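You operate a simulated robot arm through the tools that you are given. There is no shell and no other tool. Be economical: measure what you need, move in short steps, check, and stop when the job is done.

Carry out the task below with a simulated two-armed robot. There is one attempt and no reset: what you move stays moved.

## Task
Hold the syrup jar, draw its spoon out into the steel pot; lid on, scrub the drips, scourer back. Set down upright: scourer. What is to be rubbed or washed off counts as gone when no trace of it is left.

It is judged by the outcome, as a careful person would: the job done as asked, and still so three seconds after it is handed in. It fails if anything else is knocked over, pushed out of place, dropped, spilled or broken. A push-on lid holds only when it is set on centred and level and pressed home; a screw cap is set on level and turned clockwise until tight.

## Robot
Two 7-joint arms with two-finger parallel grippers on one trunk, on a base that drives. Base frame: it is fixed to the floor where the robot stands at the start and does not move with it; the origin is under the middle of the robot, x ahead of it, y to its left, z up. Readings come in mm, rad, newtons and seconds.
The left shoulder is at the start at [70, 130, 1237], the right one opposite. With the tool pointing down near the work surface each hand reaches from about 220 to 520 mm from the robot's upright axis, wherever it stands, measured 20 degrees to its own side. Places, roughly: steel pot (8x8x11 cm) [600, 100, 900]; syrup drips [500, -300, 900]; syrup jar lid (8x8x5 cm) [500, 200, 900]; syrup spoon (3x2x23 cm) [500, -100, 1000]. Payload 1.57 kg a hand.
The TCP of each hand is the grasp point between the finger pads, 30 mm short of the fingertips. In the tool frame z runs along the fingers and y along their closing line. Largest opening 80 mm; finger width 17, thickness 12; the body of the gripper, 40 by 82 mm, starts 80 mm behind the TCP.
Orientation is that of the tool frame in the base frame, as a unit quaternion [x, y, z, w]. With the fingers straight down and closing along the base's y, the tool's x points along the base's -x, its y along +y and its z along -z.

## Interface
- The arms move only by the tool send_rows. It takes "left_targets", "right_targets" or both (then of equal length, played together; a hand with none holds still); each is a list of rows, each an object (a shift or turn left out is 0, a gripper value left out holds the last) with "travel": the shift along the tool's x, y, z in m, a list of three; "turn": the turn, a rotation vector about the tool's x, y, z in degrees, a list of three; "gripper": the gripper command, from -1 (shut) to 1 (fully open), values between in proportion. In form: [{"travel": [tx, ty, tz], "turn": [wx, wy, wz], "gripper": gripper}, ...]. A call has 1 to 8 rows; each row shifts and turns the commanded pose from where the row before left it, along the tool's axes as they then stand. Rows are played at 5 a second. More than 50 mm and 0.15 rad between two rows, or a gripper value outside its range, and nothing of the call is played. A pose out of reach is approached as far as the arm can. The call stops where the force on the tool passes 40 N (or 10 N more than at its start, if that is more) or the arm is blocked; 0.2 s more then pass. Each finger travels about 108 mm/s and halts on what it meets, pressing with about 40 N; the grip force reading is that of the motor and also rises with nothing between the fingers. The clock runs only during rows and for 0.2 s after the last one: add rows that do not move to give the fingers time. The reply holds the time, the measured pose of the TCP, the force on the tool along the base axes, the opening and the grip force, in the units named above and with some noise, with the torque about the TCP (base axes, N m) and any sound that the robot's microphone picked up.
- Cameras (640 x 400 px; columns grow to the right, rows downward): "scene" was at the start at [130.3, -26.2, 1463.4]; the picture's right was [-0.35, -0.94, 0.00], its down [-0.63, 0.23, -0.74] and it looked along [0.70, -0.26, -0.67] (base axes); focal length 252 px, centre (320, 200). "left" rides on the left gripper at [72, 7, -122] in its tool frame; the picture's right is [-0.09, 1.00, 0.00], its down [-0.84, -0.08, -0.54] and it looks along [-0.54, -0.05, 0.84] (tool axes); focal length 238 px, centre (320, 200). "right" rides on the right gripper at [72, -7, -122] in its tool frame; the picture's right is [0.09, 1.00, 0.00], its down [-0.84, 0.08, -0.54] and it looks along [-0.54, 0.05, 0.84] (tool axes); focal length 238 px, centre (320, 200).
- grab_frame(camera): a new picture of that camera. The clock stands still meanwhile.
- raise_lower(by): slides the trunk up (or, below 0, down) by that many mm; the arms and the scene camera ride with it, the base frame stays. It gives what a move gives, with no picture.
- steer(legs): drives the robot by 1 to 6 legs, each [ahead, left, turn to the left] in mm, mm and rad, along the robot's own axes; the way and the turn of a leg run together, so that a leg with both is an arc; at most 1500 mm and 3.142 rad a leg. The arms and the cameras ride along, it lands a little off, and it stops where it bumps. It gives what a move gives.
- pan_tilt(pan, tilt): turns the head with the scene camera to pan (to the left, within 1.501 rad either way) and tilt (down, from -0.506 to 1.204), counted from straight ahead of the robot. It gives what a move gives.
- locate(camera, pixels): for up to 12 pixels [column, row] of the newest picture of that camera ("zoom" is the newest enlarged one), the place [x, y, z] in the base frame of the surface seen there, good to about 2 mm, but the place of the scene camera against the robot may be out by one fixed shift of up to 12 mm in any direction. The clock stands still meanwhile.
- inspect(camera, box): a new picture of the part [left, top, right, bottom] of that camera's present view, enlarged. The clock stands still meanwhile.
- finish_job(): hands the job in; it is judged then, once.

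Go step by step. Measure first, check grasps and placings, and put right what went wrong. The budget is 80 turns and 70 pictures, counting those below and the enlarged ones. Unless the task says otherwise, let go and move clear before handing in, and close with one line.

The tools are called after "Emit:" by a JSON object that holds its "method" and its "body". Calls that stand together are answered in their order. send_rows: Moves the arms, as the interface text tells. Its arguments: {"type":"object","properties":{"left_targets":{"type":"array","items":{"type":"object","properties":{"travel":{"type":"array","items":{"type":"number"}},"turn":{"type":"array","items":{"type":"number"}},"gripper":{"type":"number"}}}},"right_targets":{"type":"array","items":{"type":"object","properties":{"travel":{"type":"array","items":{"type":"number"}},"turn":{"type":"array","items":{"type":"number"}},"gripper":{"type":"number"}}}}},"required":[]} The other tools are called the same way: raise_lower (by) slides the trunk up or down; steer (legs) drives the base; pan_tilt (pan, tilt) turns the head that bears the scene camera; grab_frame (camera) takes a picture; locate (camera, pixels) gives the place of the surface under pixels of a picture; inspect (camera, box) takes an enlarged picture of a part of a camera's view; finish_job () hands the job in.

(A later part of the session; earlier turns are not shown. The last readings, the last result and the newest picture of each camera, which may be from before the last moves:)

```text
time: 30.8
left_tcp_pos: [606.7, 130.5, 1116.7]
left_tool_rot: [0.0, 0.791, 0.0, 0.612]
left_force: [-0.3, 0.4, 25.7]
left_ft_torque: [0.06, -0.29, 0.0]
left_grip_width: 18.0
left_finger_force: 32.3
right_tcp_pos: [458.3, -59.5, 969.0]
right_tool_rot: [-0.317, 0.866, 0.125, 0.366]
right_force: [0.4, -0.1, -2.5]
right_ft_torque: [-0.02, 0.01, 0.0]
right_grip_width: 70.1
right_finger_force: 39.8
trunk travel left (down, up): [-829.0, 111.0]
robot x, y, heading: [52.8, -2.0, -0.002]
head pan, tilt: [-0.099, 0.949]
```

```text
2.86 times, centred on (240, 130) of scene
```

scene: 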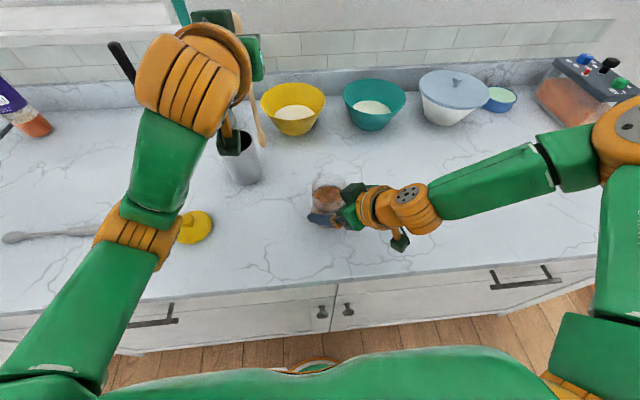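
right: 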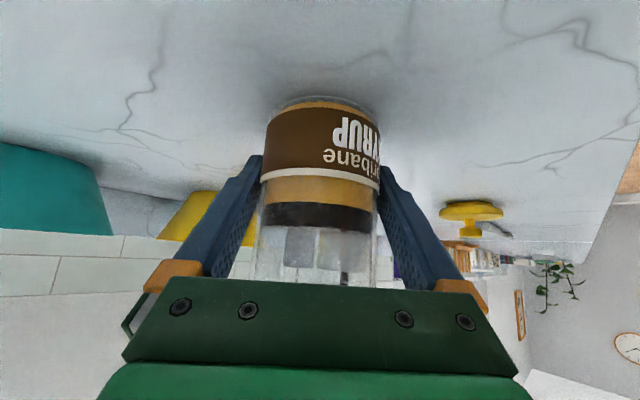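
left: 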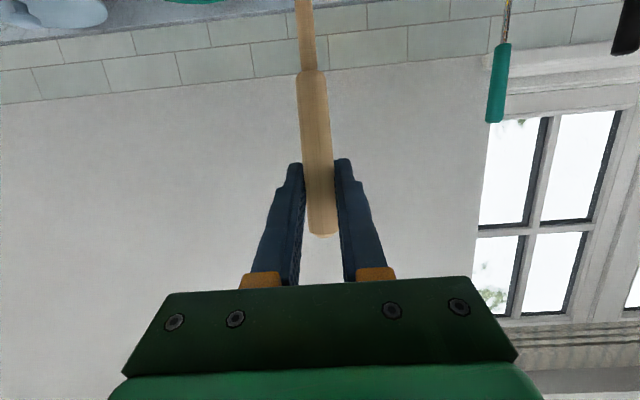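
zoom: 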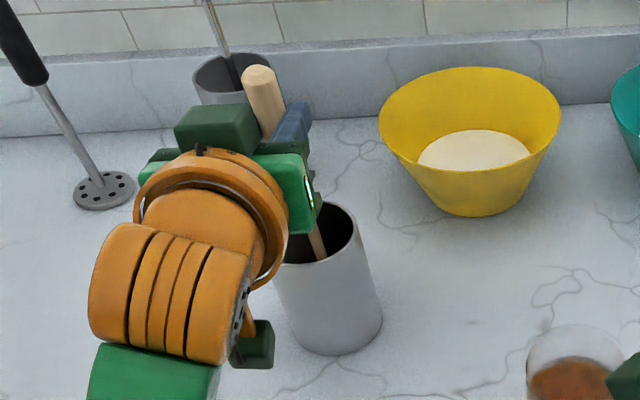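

The spoon touches the pot bottom (26 N). I ease up 4 mm, open, and back straight out.

Emit:
{"method": "send_rows", "body": {"left_targets": [{"travel": [-0.0039, 0, -0.001]}, {}, {"gripper": -0.4}, {"gripper": 0.2}, {"gripper": 0.6}, {"gripper": 0.6}, {}]}}

Emit:
{"method": "inspect", "body": {"camera": "scene", "box": [160, 60, 320, 200]}}

```text
time: 32.4
left_tcp_pos: [612.2, 132.6, 1115.9]
left_tool_rot: [-0.001, 0.793, 0.001, 0.609]
left_force: [-0.1, 0.1, 1.1]
left_ft_torque: [-0.02, -0.03, 0.0]
left_grip_width: 64.2
left_finger_force: 0.1
right_tcp_pos: [463.9, -57.7, 967.0]
right_tool_rot: [-0.317, 0.867, 0.125, 0.363]
right_force: [1.7, 0.9, 3.9]
right_ft_torque: [0.22, 0.03, -0.08]
right_grip_width: 70.2
right_finger_force: 39.6
trunk travel left (down, up): [-829.0, 111.0]
robot x, y, heading: [54.8, 1.4, -0.003]
head pan, tilt: [-0.099, 0.949]
```

```text
2.86 times, centred on (240, 130) of scene
```

zoom: 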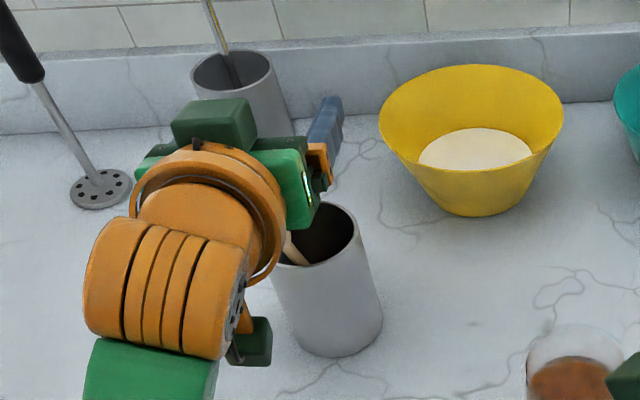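

The spoon has tipped toward the left/near side inside the pot; I look with the left camera to see what it leans on before retreating.

Emit:
{"method": "grab_frame", "body": {"camera": "left"}}

```text
36 pictures are left
```

left: 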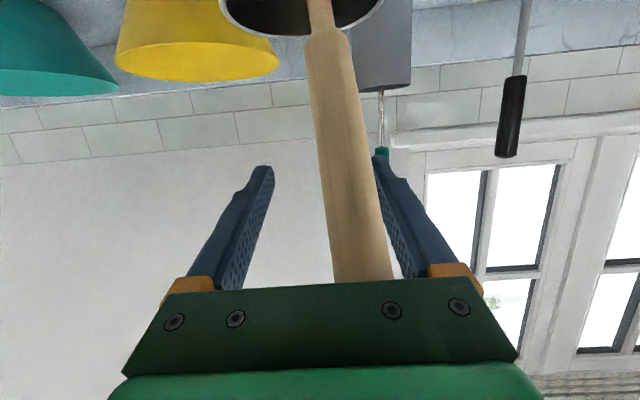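

The spoon rests lightly against the palm. I open fully and back off in small steps so it settles onto the near rim.

Emit:
{"method": "send_rows", "body": {"left_targets": [{"gripper": 1}, {"travel": [0, 0, -0.012]}, {"travel": [0, 0, -0.012]}, {"travel": [0, 0, -0.012]}, {"travel": [0, 0, -0.015]}, {"travel": [0, 0, -0.02]}, {"travel": [0, 0, -0.03]}, {"travel": [0, 0, -0.03]}]}}

Emit:
{"method": "grab_frame", "body": {"camera": "left"}}

```text
time: 34.2
left_tcp_pos: [491.2, 129.9, 1149.3]
left_tool_rot: [-0.001, 0.794, 0.0, 0.608]
left_force: [0.3, 0.3, -0.2]
left_ft_torque: [0.01, 0.01, -0.01]
left_grip_width: 79.7
left_finger_force: 0.1
left hand out of reach, approached as far as the arm can: row 8
right_tcp_pos: [462.2, -58.5, 965.7]
right_tool_rot: [-0.318, 0.867, 0.126, 0.363]
right_force: [0.7, 0.3, 5.5]
right_ft_torque: [0.24, 0.09, -0.08]
right_grip_width: 70.2
right_finger_force: 40.0
trunk travel left (down, up): [-829.0, 111.0]
robot x, y, heading: [54.5, 1.7, 0.002]
head pan, tilt: [-0.099, 0.949]
```

```text
35 pictures are left
```

left: 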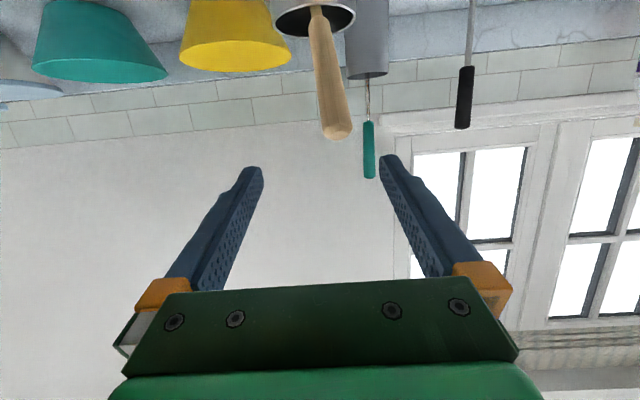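

The spoon now rests in the pot against the near rim. I release the jar with the right hand and lift it clear, while the left hand rises and moves over toward the lid.

Emit:
{"method": "send_rows", "body": {"left_targets": [{"travel": [-0.029, 0, -0.0078]}, {"travel": [-0.029, 0, -0.0078]}, {}, {"travel": [0, 0.033, 0]}, {"travel": [0, 0.033, 0]}, {"travel": [0, 0.033, 0]}, {"turn": [0, 7.5, 0]}, {"turn": [0, 7.5, 0]}], "right_targets": [{"gripper": 0.5}, {"gripper": 1}, {"gripper": 1}, {"gripper": 1}, {"travel": [-0.0177, 0, -0.0177]}, {"travel": [-0.0177, 0, -0.0177]}, {"travel": [-0.0177, 0, -0.0177]}, {"travel": [-0.0177, 0, -0.0177]}]}}

Emit:
{"method": "grab_frame", "body": {"camera": "scene"}}

```text
time: 36.0
left_tcp_pos: [491.4, 229.2, 1210.7]
left_tool_rot: [-0.002, 0.866, -0.001, 0.499]
left_force: [-0.7, 0.1, -1.1]
left_ft_torque: [0.02, 0.01, 0.01]
left_grip_width: 79.8
left_finger_force: 0.1
right_tcp_pos: [462.4, -57.9, 1065.6]
right_tool_rot: [-0.318, 0.867, 0.126, 0.363]
right_force: [0.3, 0.0, 0.0]
right_ft_torque: [0.0, 0.01, 0.0]
right_grip_width: 80.1
right_finger_force: 0.1
trunk travel left (down, up): [-829.0, 111.0]
robot x, y, heading: [56.1, -1.1, -0.004]
head pan, tilt: [-0.099, 0.949]
```

```text
34 pictures are left
```

scene: 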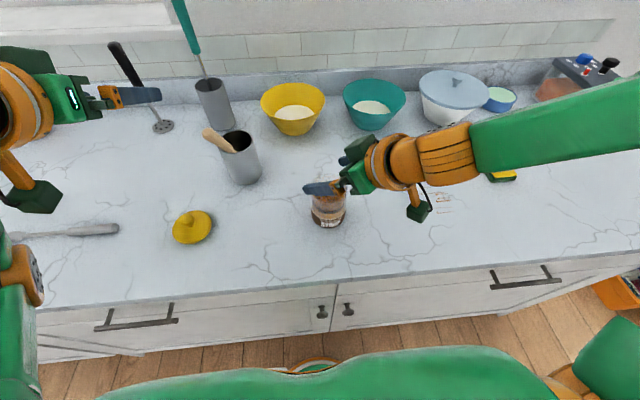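

The jar stands alone, spoon is in the pot, lid at (193,227). I swing the right hand off to the right and level the left tool above the lid.

Emit:
{"method": "send_rows", "body": {"left_targets": [{"turn": [0, 7.5, 0]}, {"turn": [0, 7.5, 0]}, {"turn": [0, 7.5, 0]}, {"turn": [0, 7.5, 0]}, {"turn": [0, 7.5, 0]}, {"turn": [0, 7.5, 0]}, {"turn": [0, 7.5, 0]}, {"turn": [0, 7.5, 0]}], "right_targets": [{"travel": [0.003, -0.031, -0.032]}, {"travel": [0.003, -0.031, -0.032]}, {"travel": [0.018, -0.031, -0.018]}, {"travel": [0.018, -0.031, -0.018]}, {"travel": [0.018, -0.031, -0.018]}, {}, {}, {}]}}

Emit:
{"method": "grab_frame", "body": {"camera": "left"}}

```text
time: 37.8
left_tcp_pos: [470.9, 215.6, 1201.5]
left_tool_rot: [0.0, 1.0, 0.0, 0.0]
left_force: [0.2, -1.1, -0.1]
left_ft_torque: [-0.01, 0.01, 0.02]
left_grip_width: 79.9
left_finger_force: 0.1
left hand out of reach, approached as far as the arm can: row 8
right_tcp_pos: [463.9, -158.4, 1107.9]
right_tool_rot: [-0.316, 0.867, 0.126, 0.364]
right_force: [0.3, -0.2, -1.2]
right_ft_torque: [0.01, 0.01, -0.01]
right_grip_width: 80.1
right_finger_force: 0.0
right hand out of reach, approached as far as the arm can: row 3, 4, 5
trunk travel left (down, up): [-829.0, 111.0]
robot x, y, heading: [55.4, -3.0, 0.001]
head pan, tilt: [-0.099, 0.949]
```

```text
33 pictures are left
```

left: 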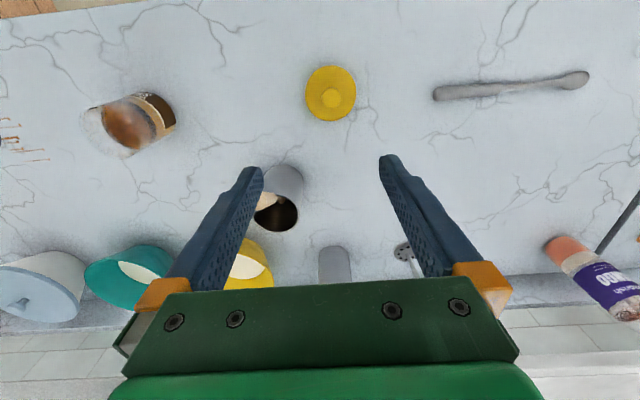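

Lid at (331,93) in the left view, knob at (332,98). I measure it and the jar.

Emit:
{"method": "locate", "body": {"camera": "left", "pixels": [[332, 98], [323, 98], [341, 98], [332, 108], [310, 93], [353, 93], [331, 72], [330, 118], [110, 130], [125, 152], [90, 112], [150, 125]]}}

Emit:
{"method": "inspect", "body": {"camera": "left", "box": [280, 50, 380, 140]}}

```text
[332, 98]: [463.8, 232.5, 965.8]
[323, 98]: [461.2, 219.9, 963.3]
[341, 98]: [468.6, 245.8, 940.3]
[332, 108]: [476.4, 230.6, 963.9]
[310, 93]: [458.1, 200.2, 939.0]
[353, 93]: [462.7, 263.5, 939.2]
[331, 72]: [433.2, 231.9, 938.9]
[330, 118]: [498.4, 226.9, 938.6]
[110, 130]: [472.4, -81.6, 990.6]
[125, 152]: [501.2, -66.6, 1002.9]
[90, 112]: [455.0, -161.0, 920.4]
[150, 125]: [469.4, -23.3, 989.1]
```

```text
4.44 times, centred on (330, 95) of left
```

zoom: 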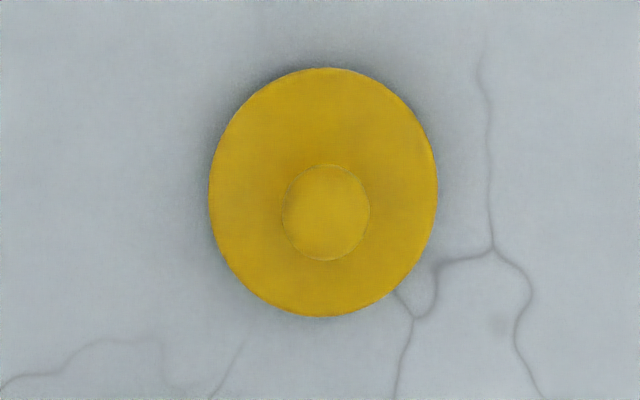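

Knob centre is (463.5,232), top z 966, about 25 mm wide; disc top z 939. I descend to just above it.

Emit:
{"method": "send_rows", "body": {"left_targets": [{"travel": [0.0075, 0.0164, 0.04]}, {"travel": [0, 0, 0.048]}, {"travel": [0, 0, 0.048]}, {"travel": [0, 0, 0.048], "gripper": 0.2}, {}]}}

Emit:
{"method": "grab_frame", "body": {"camera": "left"}}

```text
time: 39.0
left_tcp_pos: [464.4, 231.6, 1015.4]
left_tool_rot: [-0.001, 1.0, 0.001, 0.0]
left_force: [-0.5, -0.1, -0.1]
left_ft_torque: [0.02, -0.01, 0.0]
left_grip_width: 47.9
left_finger_force: 0.0
right_tcp_pos: [464.9, -157.9, 1107.5]
right_tool_rot: [-0.316, 0.868, 0.125, 0.363]
right_force: [1.0, 1.0, -0.5]
right_ft_torque: [0.03, 0.01, 0.0]
right_grip_width: 80.1
right_finger_force: 0.2
trunk travel left (down, up): [-829.0, 111.0]
robot x, y, heading: [54.3, 1.3, 0.003]
head pan, tilt: [-0.099, 0.949]
```

```text
31 pictures are left
```

left: 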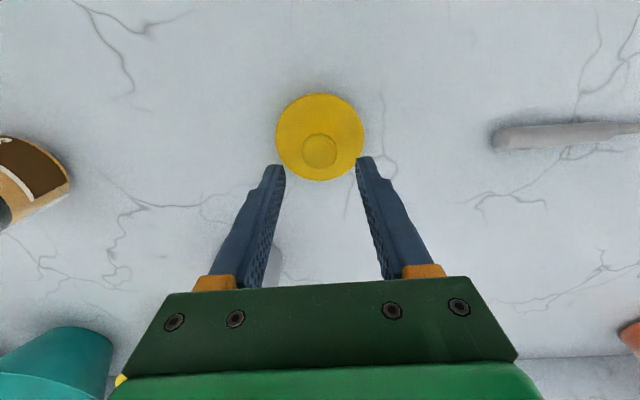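

Knob is centred between the fingers (column 320). I go down to z 973 and close.

Emit:
{"method": "send_rows", "body": {"left_targets": [{"travel": [0, 0, 0.025]}, {"travel": [0, 0, 0.016]}, {"gripper": -0.2}, {"gripper": -0.6}, {"gripper": -1}, {"gripper": -1}]}}

```text
time: 40.4
left_tcp_pos: [463.7, 231.3, 976.2]
left_tool_rot: [0.0, 1.0, -0.001, 0.001]
left_force: [-1.3, -0.1, 0.4]
left_ft_torque: [0.04, -0.06, -0.02]
left_grip_width: 21.8
left_finger_force: 34.6
right_tcp_pos: [464.7, -155.4, 1108.5]
right_tool_rot: [-0.316, 0.867, 0.125, 0.363]
right_force: [-0.7, 0.4, 0.0]
right_ft_torque: [0.02, 0.01, 0.03]
right_grip_width: 80.1
right_finger_force: 0.0
trunk travel left (down, up): [-829.0, 111.0]
robot x, y, heading: [54.7, 0.9, -0.001]
head pan, tilt: [-0.099, 0.949]
```

Lid knob is gripped (21.8 mm). I lift the lid 130 mm while the right tool untilts and clears out of the way.

Emit:
{"method": "send_rows", "body": {"left_targets": [{"travel": [0, 0, -0.01]}, {"travel": [0, 0, -0.03]}, {"travel": [0, 0, -0.03]}, {"travel": [0, 0, -0.03]}, {"travel": [0, 0, -0.03]}, {}, {}, {}], "right_targets": [{"turn": [0, 7.5, 0]}, {"turn": [0, 7.5, 0]}, {"turn": [0, 7.5, 0]}, {"turn": [0, 7.5, 0]}, {"turn": [0, 7.5, 0]}, {"turn": [0, 7.5, 0]}, {"turn": [0, 0, 8]}, {"turn": [0, 0, 8]}]}}

Emit:
{"method": "grab_frame", "body": {"camera": "scene"}}

```text
time: 42.2
left_tcp_pos: [463.6, 231.8, 1104.7]
left_tool_rot: [-0.001, 1.0, 0.0, 0.0]
left_force: [0.8, 0.5, -0.3]
left_ft_torque: [0.01, 0.01, 0.0]
left_grip_width: 21.6
left_finger_force: 34.6
right_tcp_pos: [455.3, -155.7, 1107.1]
right_tool_rot: [-0.206, 0.979, -0.004, 0.004]
right_force: [-0.3, -0.4, -0.7]
right_ft_torque: [-0.03, 0.01, 0.0]
right_grip_width: 80.0
right_finger_force: 0.1
right hand out of reach, approached as far as the arm can: row 6
trunk travel left (down, up): [-829.0, 111.0]
robot x, y, heading: [56.5, -1.5, 0.003]
head pan, tilt: [-0.099, 0.949]
```

```text
30 pictures are left
```

scene: 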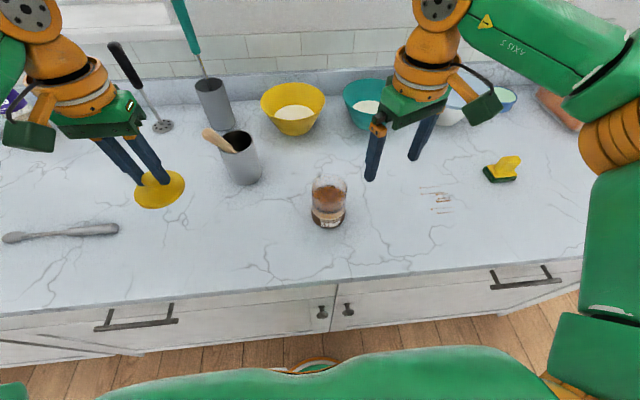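

Lid is held level; the jar's rim is clearly visible at (330,185). I zoom on the jar and also locate the lid in hand to calibrate the scene offset, while moving the right hand away.

Emit:
{"method": "send_rows", "body": {"right_targets": [{"turn": [0, 0, 8]}, {"turn": [0, 0, 8]}, {"turn": [0, 0, 7.8]}, {"travel": [0, -0.035, 0]}, {"travel": [0, -0.035, 0]}, {"travel": [0, -0.035, 0]}, {"travel": [0, -0.035, 0]}]}}

Emit:
{"method": "inspect", "body": {"camera": "scene", "box": [290, 150, 370, 240]}}

```text
time: 43.8
left_tcp_pos: [463.6, 231.8, 1105.0]
left_tool_rot: [0.0, 1.0, 0.0, 0.0]
left_force: [0.2, 0.2, -0.2]
left_ft_torque: [0.04, 0.0, -0.01]
left_grip_width: 21.6
left_finger_force: 34.8
right_tcp_pos: [455.7, -296.8, 1107.3]
right_tool_rot: [0.001, 1.0, -0.003, 0.006]
right_force: [0.5, 0.4, -0.2]
right_ft_torque: [0.02, 0.0, -0.02]
right_grip_width: 79.9
right_finger_force: 0.2
trunk travel left (down, up): [-829.0, 111.0]
robot x, y, heading: [53.9, 1.8, -0.003]
head pan, tilt: [-0.099, 0.949]
```

```text
4.44 times, centred on (330, 195) of scene
```

zoom: 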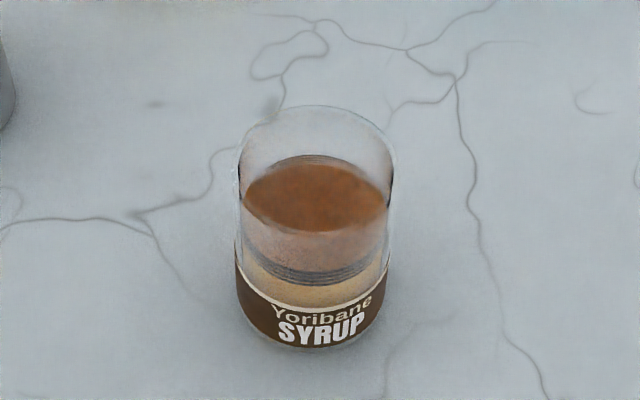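

Emit:
{"method": "locate", "body": {"camera": "zoom", "pixels": [[248, 198], [384, 200], [313, 160], [313, 228], [262, 318], [313, 318], [365, 318], [238, 290], [386, 285], [240, 160], [393, 165], [316, 107]]}}

Emit:
{"method": "locate", "body": {"camera": "scene", "pixels": [[138, 190], [183, 186], [160, 206], [165, 200], [150, 203], [240, 140]]}}

```text
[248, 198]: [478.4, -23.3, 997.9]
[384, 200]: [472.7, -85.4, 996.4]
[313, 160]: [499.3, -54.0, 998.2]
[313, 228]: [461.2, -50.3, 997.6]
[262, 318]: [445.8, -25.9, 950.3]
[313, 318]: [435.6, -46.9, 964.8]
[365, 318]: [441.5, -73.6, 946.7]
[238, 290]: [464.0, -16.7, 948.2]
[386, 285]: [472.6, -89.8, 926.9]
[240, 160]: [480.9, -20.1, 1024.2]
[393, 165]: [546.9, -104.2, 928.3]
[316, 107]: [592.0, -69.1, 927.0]
```

```text
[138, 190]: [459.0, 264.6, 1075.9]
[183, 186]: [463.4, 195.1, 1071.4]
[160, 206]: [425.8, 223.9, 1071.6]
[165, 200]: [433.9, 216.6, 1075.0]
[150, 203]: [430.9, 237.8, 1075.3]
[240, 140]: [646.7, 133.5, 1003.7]
```

Calibrating with the lid in hand, jar centre is about (471,-52.5), rim z≈1017. I check where the spoon handle end sticks out before crossing.

Emit:
{"method": "locate", "body": {"camera": "scene", "pixels": [[207, 133], [212, 136], [233, 150]]}}

```text
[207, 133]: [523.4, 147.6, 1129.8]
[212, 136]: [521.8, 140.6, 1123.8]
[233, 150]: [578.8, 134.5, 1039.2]
```

Handle end is at x≥510, so I cross at x≈446 and then come back over the jar.

Emit:
{"method": "send_rows", "body": {"left_targets": [{"travel": [0.018, -0.035, 0]}, {"travel": [0, -0.042, 0]}, {"travel": [0, -0.042, 0]}, {"travel": [0, -0.042, 0]}, {"travel": [0, -0.042, 0]}, {"travel": [0, -0.042, 0]}, {"travel": [-0.013, -0.039, 0]}, {"travel": [-0.012, 0, 0]}]}}

Emit:
{"method": "grab_frame", "body": {"camera": "left"}}

Emit:
{"method": "inspect", "body": {"camera": "scene", "box": [270, 130, 390, 240]}}

```text
time: 45.6
left_tcp_pos: [457.5, -40.9, 1105.2]
left_tool_rot: [0.0, 1.0, 0.0, 0.001]
left_force: [-0.6, 0.3, -0.4]
left_ft_torque: [-0.02, -0.02, 0.0]
left_grip_width: 21.8
left_finger_force: 34.6
left hand out of reach, approached as far as the arm can: row 7, 8
right_tcp_pos: [454.7, -294.4, 1108.6]
right_tool_rot: [-0.001, 1.0, -0.005, 0.004]
right_force: [1.0, 0.0, 0.0]
right_ft_torque: [0.0, -0.02, 0.01]
right_grip_width: 80.1
right_finger_force: 0.1
trunk travel left (down, up): [-829.0, 111.0]
robot x, y, heading: [54.6, 0.5, -0.003]
head pan, tilt: [-0.099, 0.949]
```

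```text
28 pictures are left
```

left: 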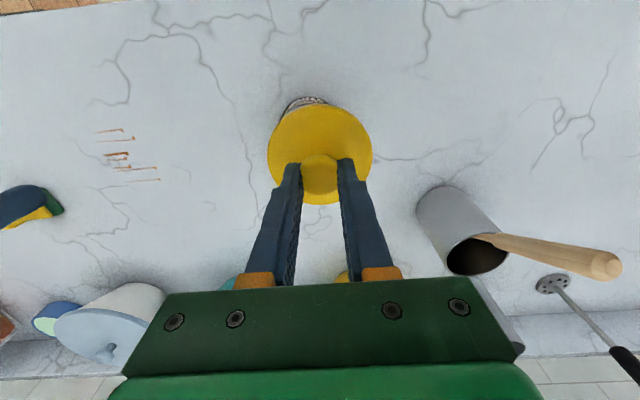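

```text
3.64 times, centred on (330, 185) of scene
```

zoom: 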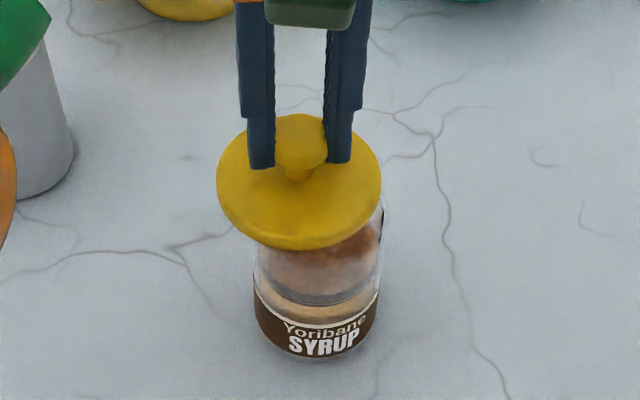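

The left arm ran to its limit at (457,-41). I'll drive a bit to help, but first check where my left elbow sits relative to the spoon.

Emit:
{"method": "grab_frame", "body": {"camera": "scene"}}

```text
26 pictures are left
```

scene: 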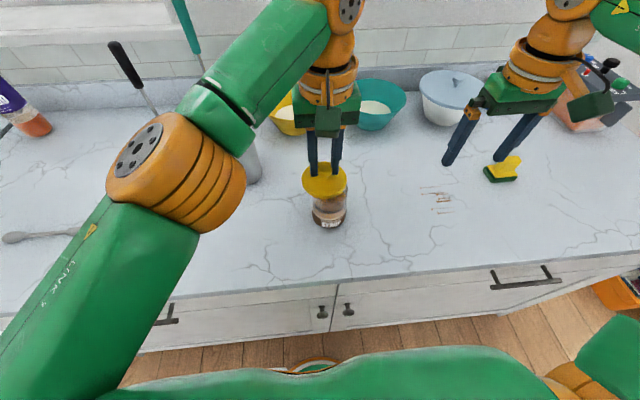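

Emit:
{"method": "locate", "body": {"camera": "scene", "pixels": [[175, 170], [230, 190], [220, 120], [240, 140], [270, 60]]}}

```text
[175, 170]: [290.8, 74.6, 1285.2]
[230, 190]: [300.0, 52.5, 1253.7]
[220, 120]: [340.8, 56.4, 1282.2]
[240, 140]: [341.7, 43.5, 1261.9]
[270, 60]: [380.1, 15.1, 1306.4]
```

The elbow is high (z≈1250+) and well back, so driving is safe. I drive 40 mm ahead and 30 mm right.

Emit:
{"method": "steer", "body": {"legs": [[40, -30, 0]]}}

Emit:
{"method": "send_rows", "body": {"left_targets": [{}, {}]}}

```text
time: 46.5
left_tcp_pos: [490.7, -66.7, 1109.1]
left_tool_rot: [-0.001, 1.0, -0.001, 0.002]
left_force: [-0.2, 0.6, -0.4]
left_ft_torque: [-0.05, -0.06, 0.0]
left_grip_width: 21.4
left_finger_force: 34.2
right_tcp_pos: [489.7, -320.1, 1111.3]
right_tool_rot: [0.0, 1.0, -0.007, 0.008]
right_force: [-0.8, 1.0, 0.2]
right_ft_torque: [-0.06, -0.06, 0.0]
right_grip_width: 79.8
right_finger_force: 0.1
trunk travel left (down, up): [-829.0, 111.0]
robot x, y, heading: [97.2, -28.4, -0.002]
head pan, tilt: [-0.099, 0.949]
```

```text
time: 47.1
left_tcp_pos: [494.3, -70.0, 1106.9]
left_tool_rot: [-0.001, 1.0, -0.001, 0.0]
left_force: [-0.4, 0.2, 0.1]
left_ft_torque: [-0.02, -0.02, 0.03]
left_grip_width: 21.8
left_finger_force: 35.6
right_tcp_pos: [492.5, -323.4, 1108.5]
right_tool_rot: [-0.001, 1.0, -0.004, 0.006]
right_force: [-0.1, -0.5, 0.4]
right_ft_torque: [-0.01, -0.06, -0.01]
right_grip_width: 80.1
right_finger_force: 0.0
trunk travel left (down, up): [-829.0, 111.0]
robot x, y, heading: [95.1, -28.9, -0.001]
head pan, tilt: [-0.099, 0.949]
```

Now at (494,-70); I shift to (471,-52.5) and lower 18 mm, then check alignment.

Emit:
{"method": "send_rows", "body": {"left_targets": [{"travel": [0.023, 0.0175, 0]}, {"travel": [0, 0, 0.018]}, {}]}}

Emit:
{"method": "inspect", "body": {"camera": "scene", "box": [270, 150, 370, 250]}}

Emit:
{"method": "grab_frame", "body": {"camera": "left"}}

```text
time: 47.9
left_tcp_pos: [474.0, -54.8, 1086.9]
left_tool_rot: [0.0, 1.0, 0.0, -0.001]
left_force: [-0.3, 0.1, -1.1]
left_ft_torque: [0.0, 0.01, 0.01]
left_grip_width: 22.0
left_finger_force: 34.5
right_tcp_pos: [495.9, -325.4, 1107.8]
right_tool_rot: [-0.002, 1.0, -0.003, 0.005]
right_force: [-0.8, -0.1, -0.3]
right_ft_torque: [0.0, 0.01, -0.01]
right_grip_width: 80.4
right_finger_force: 0.1
trunk travel left (down, up): [-829.0, 111.0]
robot x, y, heading: [94.8, -28.2, -0.002]
head pan, tilt: [-0.099, 0.949]
```

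```text
4.00 times, centred on (320, 200) of scene
```

zoom: 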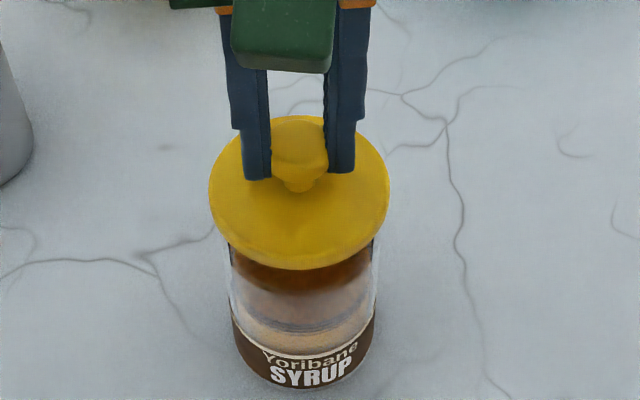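

```text
24 pictures are left
```

left: 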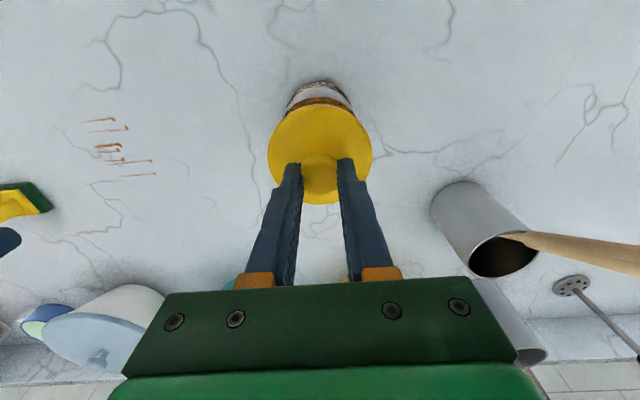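

I measure lid edges and jar sides in this same picture to compare their centres.

Emit:
{"method": "locate", "body": {"camera": "zoom", "pixels": [[213, 195], [386, 200], [300, 262], [250, 247], [350, 250], [236, 325], [255, 355], [303, 365], [350, 355], [371, 335], [235, 280], [373, 290]]}}

Emit:
{"method": "locate", "body": {"camera": "left", "pixels": [[318, 88], [295, 98], [345, 100], [320, 100], [320, 112], [272, 155], [369, 150], [300, 94], [338, 94]]}}

```text
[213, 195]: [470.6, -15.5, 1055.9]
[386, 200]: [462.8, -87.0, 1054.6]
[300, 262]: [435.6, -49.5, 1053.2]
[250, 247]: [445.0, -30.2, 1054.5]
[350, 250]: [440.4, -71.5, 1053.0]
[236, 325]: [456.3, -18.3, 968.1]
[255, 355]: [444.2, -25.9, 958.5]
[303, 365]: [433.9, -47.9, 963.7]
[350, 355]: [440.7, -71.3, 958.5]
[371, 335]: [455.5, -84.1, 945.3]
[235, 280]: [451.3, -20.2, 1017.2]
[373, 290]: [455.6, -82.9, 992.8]
```

```text
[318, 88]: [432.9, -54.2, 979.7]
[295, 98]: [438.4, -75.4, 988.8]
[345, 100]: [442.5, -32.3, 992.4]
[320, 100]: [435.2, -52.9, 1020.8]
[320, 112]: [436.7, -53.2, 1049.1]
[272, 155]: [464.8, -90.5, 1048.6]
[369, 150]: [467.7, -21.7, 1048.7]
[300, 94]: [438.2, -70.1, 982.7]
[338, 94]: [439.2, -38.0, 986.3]
```

Comparing centres, the lid is about 3 mm too far in x and aligned in y. I correct that and lower gently.

Emit:
{"method": "send_rows", "body": {"left_targets": [{"travel": [0.003, 0, 0]}, {"travel": [0, 0, 0.006]}, {"travel": [0, 0, 0.003]}, {"travel": [0, 0, 0.003]}, {}]}}

Emit:
{"method": "inspect", "body": {"camera": "scene", "box": [270, 150, 370, 250]}}

```text
time: 49.1
left_tcp_pos: [470.1, -53.9, 1075.6]
left_tool_rot: [-0.001, 1.0, 0.0, -0.001]
left_force: [0.5, -0.4, -0.7]
left_ft_torque: [0.01, 0.0, -0.01]
left_grip_width: 21.4
left_finger_force: 34.3
right_tcp_pos: [495.8, -325.8, 1107.5]
right_tool_rot: [0.0, 1.0, -0.004, 0.005]
right_force: [1.3, -0.5, 0.9]
right_ft_torque: [0.02, 0.03, -0.01]
right_grip_width: 79.9
right_finger_force: 0.1
trunk travel left (down, up): [-829.0, 111.0]
robot x, y, heading: [94.8, -30.5, 0.002]
head pan, tilt: [-0.099, 0.949]
```

```text
4.00 times, centred on (320, 200) of scene
```

zoom: 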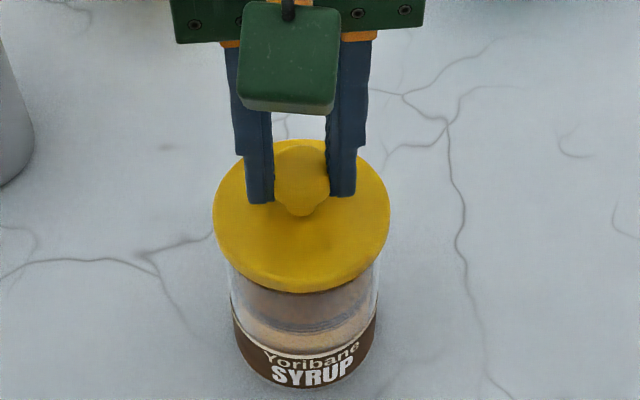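

Laterally aligned within a millimetre by projection. I check the fore-aft alignment once more.

Emit:
{"method": "locate", "body": {"camera": "zoom", "pixels": [[301, 286], [255, 268], [350, 268], [217, 220], [385, 220], [303, 365], [255, 350], [351, 350], [236, 325], [372, 325], [245, 300], [366, 300]]}}

```text
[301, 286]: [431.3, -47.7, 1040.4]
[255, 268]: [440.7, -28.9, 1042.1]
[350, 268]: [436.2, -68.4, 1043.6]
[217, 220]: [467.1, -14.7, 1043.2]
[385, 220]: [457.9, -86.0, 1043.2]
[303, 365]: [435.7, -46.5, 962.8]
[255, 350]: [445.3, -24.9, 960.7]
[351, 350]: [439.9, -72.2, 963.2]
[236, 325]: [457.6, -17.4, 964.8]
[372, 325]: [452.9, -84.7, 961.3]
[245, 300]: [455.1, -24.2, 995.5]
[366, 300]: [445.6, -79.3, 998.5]
```

Fits give lid (467.8,-51.0) vs jar (469.3,-51.8); I correct by about a millimetre and press down in small steps.

Emit:
{"method": "send_rows", "body": {"left_targets": [{"travel": [-0.001, -0.0005, 0]}, {"travel": [0, 0, 0.002]}, {"travel": [0, 0, 0.002]}, {"travel": [0, 0, 0.002]}, {"travel": [0, 0, 0.002]}, {}]}}

```text
time: 50.5
left_tcp_pos: [469.8, -54.7, 1068.3]
left_tool_rot: [-0.001, 1.0, 0.0, 0.001]
left_force: [6.6, 1.1, 24.4]
left_ft_torque: [0.31, -0.23, -0.18]
left_grip_width: 21.2
left_finger_force: 34.5
right_tcp_pos: [493.2, -325.5, 1109.1]
right_tool_rot: [0.0, 1.0, -0.003, 0.006]
right_force: [0.3, 0.4, -0.3]
right_ft_torque: [0.0, -0.03, -0.02]
right_grip_width: 80.0
right_finger_force: 0.1
trunk travel left (down, up): [-829.0, 111.0]
robot x, y, heading: [92.4, -31.5, 0.003]
head pan, tilt: [-0.099, 0.949]
```

Contact with 24 N and a +x side force of 6.6 N, so the lid wants to go +x. I shift 1 mm in +x and press on.

Emit:
{"method": "send_rows", "body": {"left_targets": [{"travel": [-0.001, 0, 0]}, {"travel": [0, 0, 0.001]}, {"travel": [0, 0, 0.001]}, {}]}}

Emit:
{"method": "inspect", "body": {"camera": "scene", "box": [270, 150, 370, 250]}}

```text
time: 51.5
left_tcp_pos: [468.3, -53.9, 1067.1]
left_tool_rot: [-0.001, 1.0, 0.0, 0.0]
left_force: [4.0, 0.4, 24.6]
left_ft_torque: [0.05, -0.03, -0.13]
left_grip_width: 21.9
left_finger_force: 34.8
right_tcp_pos: [492.8, -325.0, 1108.8]
right_tool_rot: [0.0, 1.0, -0.004, 0.006]
right_force: [0.8, 0.6, 0.2]
right_ft_torque: [0.0, -0.01, 0.01]
right_grip_width: 80.1
right_finger_force: 0.0
trunk travel left (down, up): [-829.0, 111.0]
robot x, y, heading: [93.5, -35.8, 0.0]
head pan, tilt: [-0.099, 0.949]
```

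```text
4.00 times, centred on (320, 200) of scene
```

zoom: 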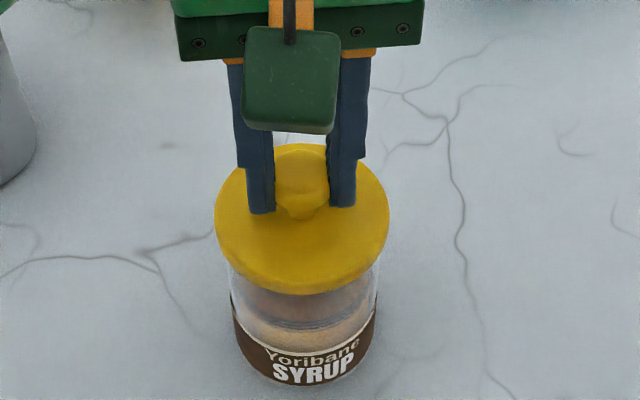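

Force dropped laterally and the lid is level, still 24 N. I keep pressing in small steps.

Emit:
{"method": "send_rows", "body": {"left_targets": [{"travel": [0, 0, 0.0015]}, {"travel": [0, 0, 0.0015]}, {"travel": [0, 0, 0.0015]}, {}]}}

```text
time: 52.5
left_tcp_pos: [469.4, -55.0, 1063.1]
left_tool_rot: [0.0, 1.0, 0.0, 0.001]
left_force: [3.1, 1.8, 25.5]
left_ft_torque: [0.06, -0.05, -0.16]
left_grip_width: 21.7
left_finger_force: 33.9
right_tcp_pos: [490.8, -324.3, 1109.7]
right_tool_rot: [-0.001, 1.0, -0.004, 0.007]
right_force: [-0.6, 0.2, 0.0]
right_ft_torque: [0.0, 0.0, 0.02]
right_grip_width: 80.2
right_finger_force: 0.1
trunk travel left (down, up): [-829.0, 111.0]
robot x, y, heading: [96.6, -27.7, 0.002]
head pan, tilt: [-0.099, 0.949]
```

It slides on with steady friction (25 N); I continue until it bottoms.

Emit:
{"method": "send_rows", "body": {"left_targets": [{"travel": [0, 0, 0.002]}, {"travel": [0, 0, 0.002]}, {"travel": [0, 0, 0.002]}, {"travel": [0, 0, 0.002]}, {}]}}

Emit:
{"method": "inspect", "body": {"camera": "scene", "box": [270, 150, 370, 250]}}

```text
time: 53.0
left_tcp_pos: [468.7, -53.3, 1062.1]
left_tool_rot: [0.0, 1.0, -0.001, 0.003]
left_force: [-1.3, 2.5, 19.4]
left_ft_torque: [0.22, 0.59, -0.12]
left_grip_width: 21.5
left_finger_force: 35.3
right_tcp_pos: [491.3, -323.4, 1108.8]
right_tool_rot: [-0.001, 1.0, -0.004, 0.007]
right_force: [-0.2, -0.1, 0.1]
right_ft_torque: [0.02, -0.05, 0.0]
right_grip_width: 80.2
right_finger_force: 0.1
trunk travel left (down, up): [-829.0, 111.0]
robot x, y, heading: [94.4, -32.5, -0.001]
head pan, tilt: [-0.099, 0.949]
stopped in row 2 (left hand): the force on the tool passed its limit at 43 N (the readings are from after the stop); the commanded pose is now the measured one
```

```text
4.00 times, centred on (320, 200) of scene
```

zoom: 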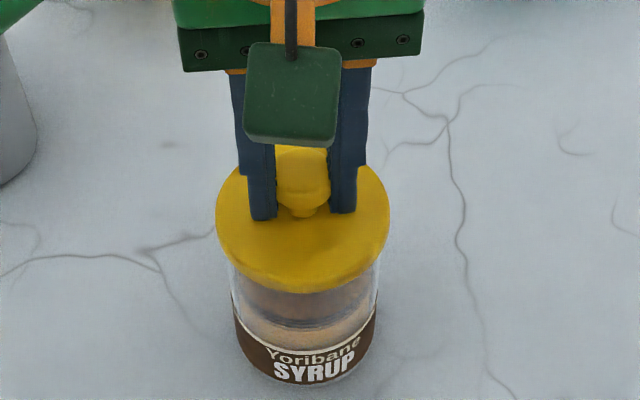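

The fingers slid down the knob and now touch the disc, so pressing must be done differently. I measure the disc height and edge.

Emit:
{"method": "locate", "body": {"camera": "zoom", "pixels": [[230, 230], [375, 230], [300, 265], [301, 285], [301, 290], [301, 297], [302, 360], [301, 160], [235, 190], [370, 190], [303, 340], [235, 275]]}}

```text
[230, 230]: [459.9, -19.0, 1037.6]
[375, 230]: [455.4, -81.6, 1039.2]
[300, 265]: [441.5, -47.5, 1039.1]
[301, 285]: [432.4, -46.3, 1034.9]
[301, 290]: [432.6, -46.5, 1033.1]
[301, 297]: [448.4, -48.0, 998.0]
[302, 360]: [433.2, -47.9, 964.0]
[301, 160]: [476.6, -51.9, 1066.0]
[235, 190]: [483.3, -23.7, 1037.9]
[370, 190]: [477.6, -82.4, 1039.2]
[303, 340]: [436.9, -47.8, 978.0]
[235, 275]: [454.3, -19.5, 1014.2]
```

Disc top is level at ≈1031.5 with a visible lower edge at ≈1025, likely not yet home. I'll release, close the fingers, and press down on the knob top.

Emit:
{"method": "send_rows", "body": {"left_targets": [{"travel": [0, 0, -0.003], "gripper": -0.3}, {"gripper": 0.1}, {"gripper": 0.1}, {"travel": [0, 0, -0.025]}, {"travel": [0, 0, -0.025], "gripper": -1}, {"gripper": -1}, {"gripper": -1}, {"gripper": -1}]}}

Emit:
{"method": "inspect", "body": {"camera": "scene", "box": [270, 150, 370, 250]}}

```text
time: 54.8
left_tcp_pos: [471.2, -55.2, 1111.5]
left_tool_rot: [-0.001, 1.0, -0.001, 0.001]
left_force: [0.2, -0.1, -0.8]
left_ft_torque: [-0.02, -0.01, -0.01]
left_grip_width: 0.0
left_finger_force: 21.0
right_tcp_pos: [494.7, -324.6, 1107.5]
right_tool_rot: [-0.001, 1.0, -0.004, 0.005]
right_force: [-0.5, -0.5, -0.3]
right_ft_torque: [-0.01, -0.01, -0.04]
right_grip_width: 79.9
right_finger_force: 0.1
trunk travel left (down, up): [-829.0, 111.0]
robot x, y, heading: [95.3, -28.0, 0.003]
head pan, tilt: [-0.099, 0.949]
```

```text
4.00 times, centred on (320, 200) of scene
```

zoom: 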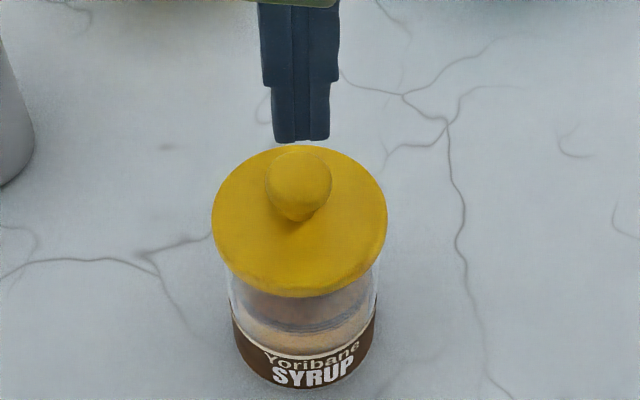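

Fingers are closed right above the knob (knob at (298,180), tips at (300,140)). I press down.

Emit:
{"method": "send_rows", "body": {"left_targets": [{"travel": [0, 0, 0.016]}, {"travel": [0, 0, 0.004]}, {"travel": [0, 0, 0.003]}, {"travel": [0, 0, 0.003]}, {"travel": [0, 0, 0.003]}, {"travel": [0, 0, 0.003]}, {"travel": [0, 0, 0.003]}]}}

```text
time: 56.0
left_tcp_pos: [471.8, -53.7, 1087.6]
left_tool_rot: [-0.001, 1.0, -0.004, 0.006]
left_force: [0.3, 0.4, 24.5]
left_ft_torque: [0.0, 0.02, 0.09]
left_grip_width: 0.3
left_finger_force: 21.1
right_tcp_pos: [492.9, -324.3, 1109.2]
right_tool_rot: [-0.001, 1.0, -0.004, 0.006]
right_force: [0.6, 0.3, -0.3]
right_ft_torque: [-0.01, 0.02, 0.0]
right_grip_width: 79.8
right_finger_force: 0.1
trunk travel left (down, up): [-829.0, 111.0]
robot x, y, heading: [96.3, -25.8, -0.002]
head pan, tilt: [-0.099, 0.949]
stopped in row 6 (left hand): the force on the tool passed its limit at 46 N (the readings are from after the stop); the commanded pose is now the measured one
```

It held 46 N with tips at 1057.6. I look closely at the joint for any gap.

Emit:
{"method": "inspect", "body": {"camera": "scene", "box": [295, 195, 345, 245]}}

```text
8.00 times, centred on (320, 220) of scene
```

zoom: 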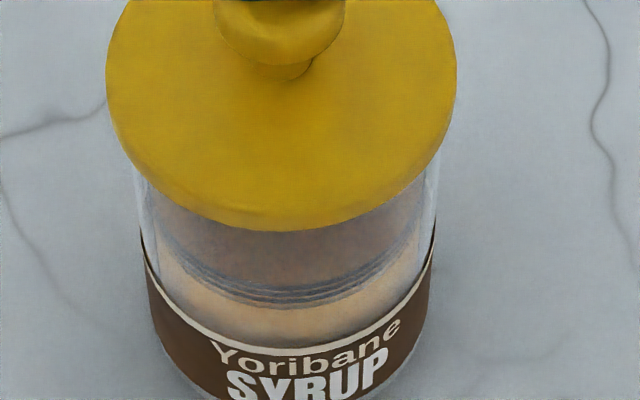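

Emit:
{"method": "locate", "body": {"camera": "zoom", "pixels": [[130, 130], [430, 130], [280, 190], [280, 120], [280, 225], [160, 80], [400, 80], [300, 20]]}}

Emit:
{"method": "grab_frame", "body": {"camera": "right"}}

```text
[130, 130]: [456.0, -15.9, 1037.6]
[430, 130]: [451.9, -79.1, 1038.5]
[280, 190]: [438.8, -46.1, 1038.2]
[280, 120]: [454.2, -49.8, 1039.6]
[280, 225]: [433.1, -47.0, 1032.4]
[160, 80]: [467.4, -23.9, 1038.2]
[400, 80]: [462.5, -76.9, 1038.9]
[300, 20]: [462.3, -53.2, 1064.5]
```

```text
18 pictures are left
```

right: 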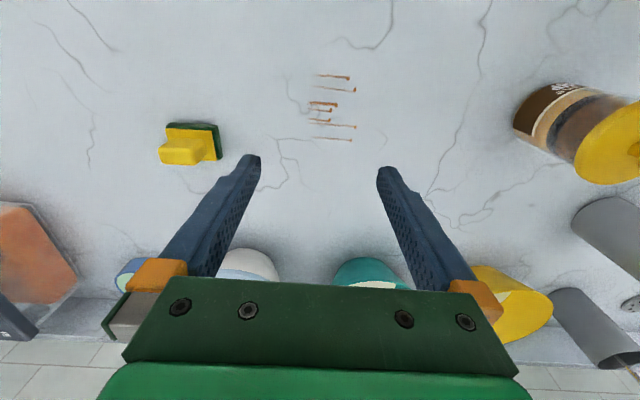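

Disc top is level (1037.6–1039) and its lower edge (~1029) matches the estimated rim (~1028), so it looks seated. One more firm press to be sure.

Emit:
{"method": "send_rows", "body": {"left_targets": [{"travel": [0, 0, 0.001]}, {"travel": [0, 0, 0.001]}, {"travel": [0, 0, 0.001]}, {"travel": [0, 0, 0.0005]}, {}, {}]}}

Emit:
{"method": "send_rows", "body": {"left_targets": [{"travel": [0, 0, 0.002]}, {"travel": [0, 0, 0.002]}, {"travel": [0, 0, 0.002]}]}}

```text
time: 56.5
left_tcp_pos: [471.0, -54.6, 1086.1]
left_tool_rot: [-0.003, 1.0, -0.005, 0.009]
left_force: [1.0, 0.7, 19.8]
left_ft_torque: [0.01, 0.07, -0.05]
left_grip_width: 0.0
left_finger_force: 21.2
right_tcp_pos: [491.6, -325.0, 1108.6]
right_tool_rot: [-0.001, 1.0, -0.005, 0.007]
right_force: [0.4, -0.5, -0.1]
right_ft_torque: [0.01, -0.01, 0.0]
right_grip_width: 80.1
right_finger_force: 0.0
trunk travel left (down, up): [-829.0, 111.0]
robot x, y, heading: [96.0, -30.0, 0.002]
head pan, tilt: [-0.099, 0.949]
stopped in row 2 (left hand): the force on the tool passed its limit at 43 N (the readings are from after the stop); the commanded pose is now the measured one
```

```text
time: 57.0
left_tcp_pos: [471.1, -52.9, 1087.4]
left_tool_rot: [-0.003, 1.0, -0.006, 0.011]
left_force: [-0.1, 1.6, 20.4]
left_ft_torque: [0.06, 0.12, -0.06]
left_grip_width: 0.0
left_finger_force: 21.5
right_tcp_pos: [490.5, -325.3, 1108.8]
right_tool_rot: [-0.001, 1.0, -0.004, 0.007]
right_force: [0.4, -0.5, 0.3]
right_ft_torque: [-0.01, 0.02, 0.03]
right_grip_width: 79.7
right_finger_force: 0.0
trunk travel left (down, up): [-829.0, 111.0]
robot x, y, heading: [93.7, -28.9, 0.002]
head pan, tilt: [-0.099, 0.949]
stopped in row 2 (left hand): the force on the tool passed its limit at 44 N (the readings are from after the stop); the commanded pose is now the measured one
```

The lid is firmly bottomed (44 N, no further travel). I lift the left hand away and measure the scourer and drips in the right camera view.

Emit:
{"method": "send_rows", "body": {"left_targets": [{"travel": [0, 0, -0.03]}, {"travel": [0, 0, -0.04]}, {"travel": [0.02, 0.04, -0.01]}, {"travel": [0.02, 0.04, 0]}, {"travel": [0.02, 0.04, 0]}]}}

Emit:
{"method": "grab_frame", "body": {"camera": "right"}}

Emit:
{"method": "locate", "body": {"camera": "right", "pixels": [[181, 152], [165, 158], [205, 155], [195, 130], [219, 130], [168, 124], [350, 76], [318, 75], [355, 90], [310, 112], [357, 127], [320, 138]]}}

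Emit:
{"method": "inspect", "body": {"camera": "right", "box": [140, 90, 250, 180]}}

```text
time: 58.2
left_tcp_pos: [411.0, 66.0, 1162.8]
left_tool_rot: [-0.003, 1.0, -0.005, 0.009]
left_force: [-1.0, 0.4, -0.5]
left_ft_torque: [0.01, 0.0, 0.01]
left_grip_width: 0.0
left_finger_force: 21.7
right_tcp_pos: [494.2, -324.0, 1108.6]
right_tool_rot: [-0.001, 1.0, -0.004, 0.007]
right_force: [0.0, -0.7, -0.2]
right_ft_torque: [-0.01, 0.01, -0.01]
right_grip_width: 80.3
right_finger_force: 0.0
trunk travel left (down, up): [-829.0, 111.0]
robot x, y, heading: [96.8, -31.5, 0.001]
head pan, tilt: [-0.099, 0.949]
```

```text
17 pictures are left
```

right: 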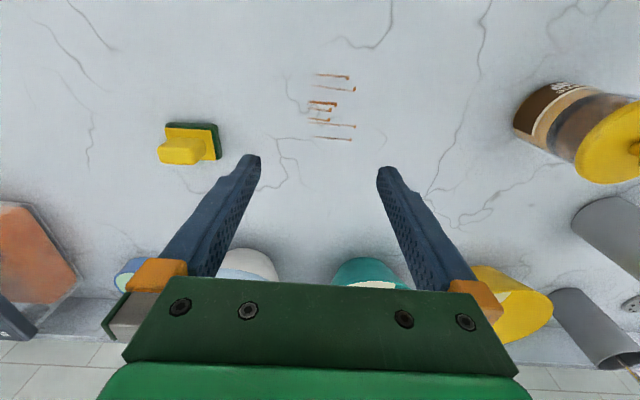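

```text
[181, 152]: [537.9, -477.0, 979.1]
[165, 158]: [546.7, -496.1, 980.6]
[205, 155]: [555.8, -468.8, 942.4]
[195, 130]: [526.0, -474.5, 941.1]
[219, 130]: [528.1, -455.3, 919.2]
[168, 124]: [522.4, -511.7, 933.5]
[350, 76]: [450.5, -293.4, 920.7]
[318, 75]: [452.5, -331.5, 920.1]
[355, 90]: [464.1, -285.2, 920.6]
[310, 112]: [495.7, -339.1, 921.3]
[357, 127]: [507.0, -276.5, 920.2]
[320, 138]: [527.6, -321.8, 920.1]
```

```text
4.44 times, centred on (195, 135) of right
```

zoom: 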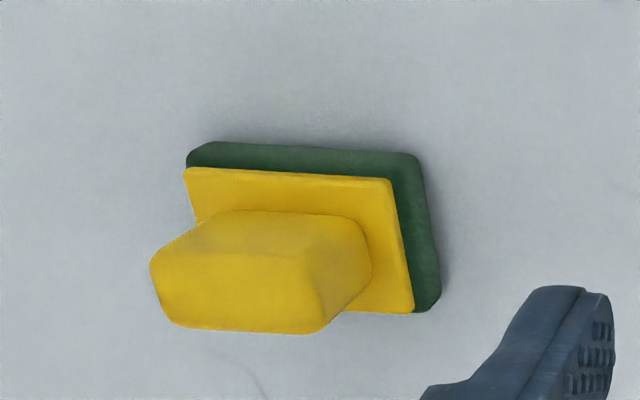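

Emit:
{"method": "locate", "body": {"camera": "zoom", "pixels": [[160, 275], [178, 320], [310, 290], [315, 325], [190, 175], [388, 184], [410, 308], [192, 150], [416, 158], [438, 290], [340, 230], [230, 215]]}}

```text
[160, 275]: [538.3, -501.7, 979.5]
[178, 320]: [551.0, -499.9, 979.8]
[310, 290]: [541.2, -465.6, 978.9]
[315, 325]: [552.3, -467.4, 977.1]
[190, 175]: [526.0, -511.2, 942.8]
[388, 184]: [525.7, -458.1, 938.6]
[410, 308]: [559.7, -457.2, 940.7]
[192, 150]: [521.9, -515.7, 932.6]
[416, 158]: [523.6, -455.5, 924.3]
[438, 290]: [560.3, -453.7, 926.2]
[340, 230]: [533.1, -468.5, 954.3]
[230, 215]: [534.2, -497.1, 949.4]
```

Scourer: pad spans x 521–565, y -516…-453; grip block 38 mm along y, 20 mm in x, centre (543,-484), top z 980. Drips span x 450–528, y -340…-276. I drive right 180 mm and 24 mm ahead to bring these in reach.

Emit:
{"method": "steer", "body": {"legs": [[24, -180, 0]]}}

Emit:
{"method": "send_rows", "body": {"right_targets": [{}, {}]}}

Emit:
{"method": "grab_frame", "body": {"camera": "right"}}

```text
time: 59.7
left_tcp_pos: [436.0, -110.5, 1163.4]
left_tool_rot: [-0.003, 1.0, -0.006, 0.008]
left_force: [0.0, 0.2, -0.5]
left_ft_torque: [0.0, -0.01, -0.03]
left_grip_width: 0.1
left_finger_force: 21.4
right_tcp_pos: [519.4, -499.7, 1108.7]
right_tool_rot: [-0.001, 1.0, -0.005, 0.005]
right_force: [0.9, 1.1, 0.9]
right_ft_torque: [0.03, 0.0, 0.02]
right_grip_width: 80.1
right_finger_force: 0.1
trunk travel left (down, up): [-829.0, 111.0]
robot x, y, heading: [121.2, -205.8, 0.003]
head pan, tilt: [-0.099, 0.949]
```

```text
time: 60.3
left_tcp_pos: [436.0, -113.0, 1161.8]
left_tool_rot: [-0.002, 1.0, -0.005, 0.009]
left_force: [0.1, 0.8, -0.3]
left_ft_torque: [-0.02, -0.01, 0.0]
left_grip_width: 0.0
left_finger_force: 21.0
right_tcp_pos: [519.9, -502.4, 1108.1]
right_tool_rot: [0.0, 1.0, -0.005, 0.005]
right_force: [0.5, -0.2, 0.1]
right_ft_torque: [0.01, 0.0, -0.01]
right_grip_width: 79.8
right_finger_force: 0.0
trunk travel left (down, up): [-829.0, 111.0]
robot x, y, heading: [120.0, -209.0, 0.005]
head pan, tilt: [-0.099, 0.949]
```

```text
15 pictures are left
```

right: 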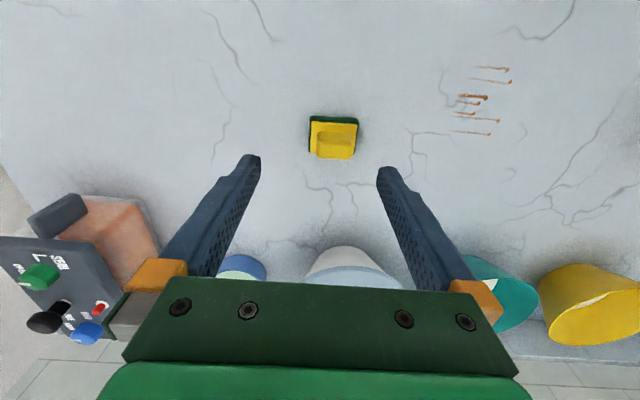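

Emit:
{"method": "locate", "body": {"camera": "right", "pixels": [[334, 140], [318, 140], [351, 141], [334, 155], [312, 120], [355, 124], [140, 230], [60, 215], [110, 290], [240, 262]]}}

```text
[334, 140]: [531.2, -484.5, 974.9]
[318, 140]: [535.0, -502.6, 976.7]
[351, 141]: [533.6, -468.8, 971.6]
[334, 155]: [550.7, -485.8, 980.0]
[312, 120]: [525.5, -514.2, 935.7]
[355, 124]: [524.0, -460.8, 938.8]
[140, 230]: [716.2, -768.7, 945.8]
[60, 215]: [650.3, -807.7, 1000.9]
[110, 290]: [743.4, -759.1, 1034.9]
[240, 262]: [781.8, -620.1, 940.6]
```

Grip centre is (543,-485.5); nothing else is near. I go down over it and close.

Emit:
{"method": "send_rows", "body": {"right_targets": [{"travel": [-0.023, 0.017, 0.02]}, {"travel": [0, 0, 0.04]}, {"travel": [0, 0, 0.04]}, {}]}}

Emit:
{"method": "grab_frame", "body": {"camera": "right"}}

```text
time: 61.3
left_tcp_pos: [436.6, -113.3, 1163.7]
left_tool_rot: [-0.001, 1.0, -0.004, 0.008]
left_force: [-0.2, 0.1, 1.1]
left_ft_torque: [0.03, -0.02, 0.0]
left_grip_width: 0.0
left_finger_force: 21.4
right_tcp_pos: [542.3, -486.3, 1008.3]
right_tool_rot: [-0.001, 1.0, -0.003, 0.005]
right_force: [0.7, 0.1, 0.2]
right_ft_torque: [-0.02, -0.01, -0.01]
right_grip_width: 79.8
right_finger_force: 0.0
trunk travel left (down, up): [-829.0, 111.0]
robot x, y, heading: [118.0, -206.7, 0.002]
head pan, tilt: [-0.099, 0.949]
```

```text
14 pictures are left
```

right: 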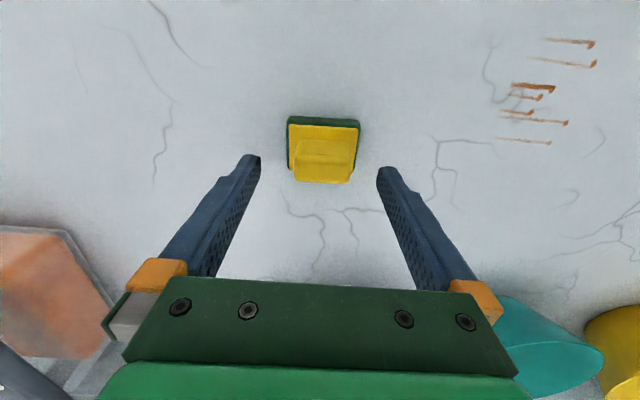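

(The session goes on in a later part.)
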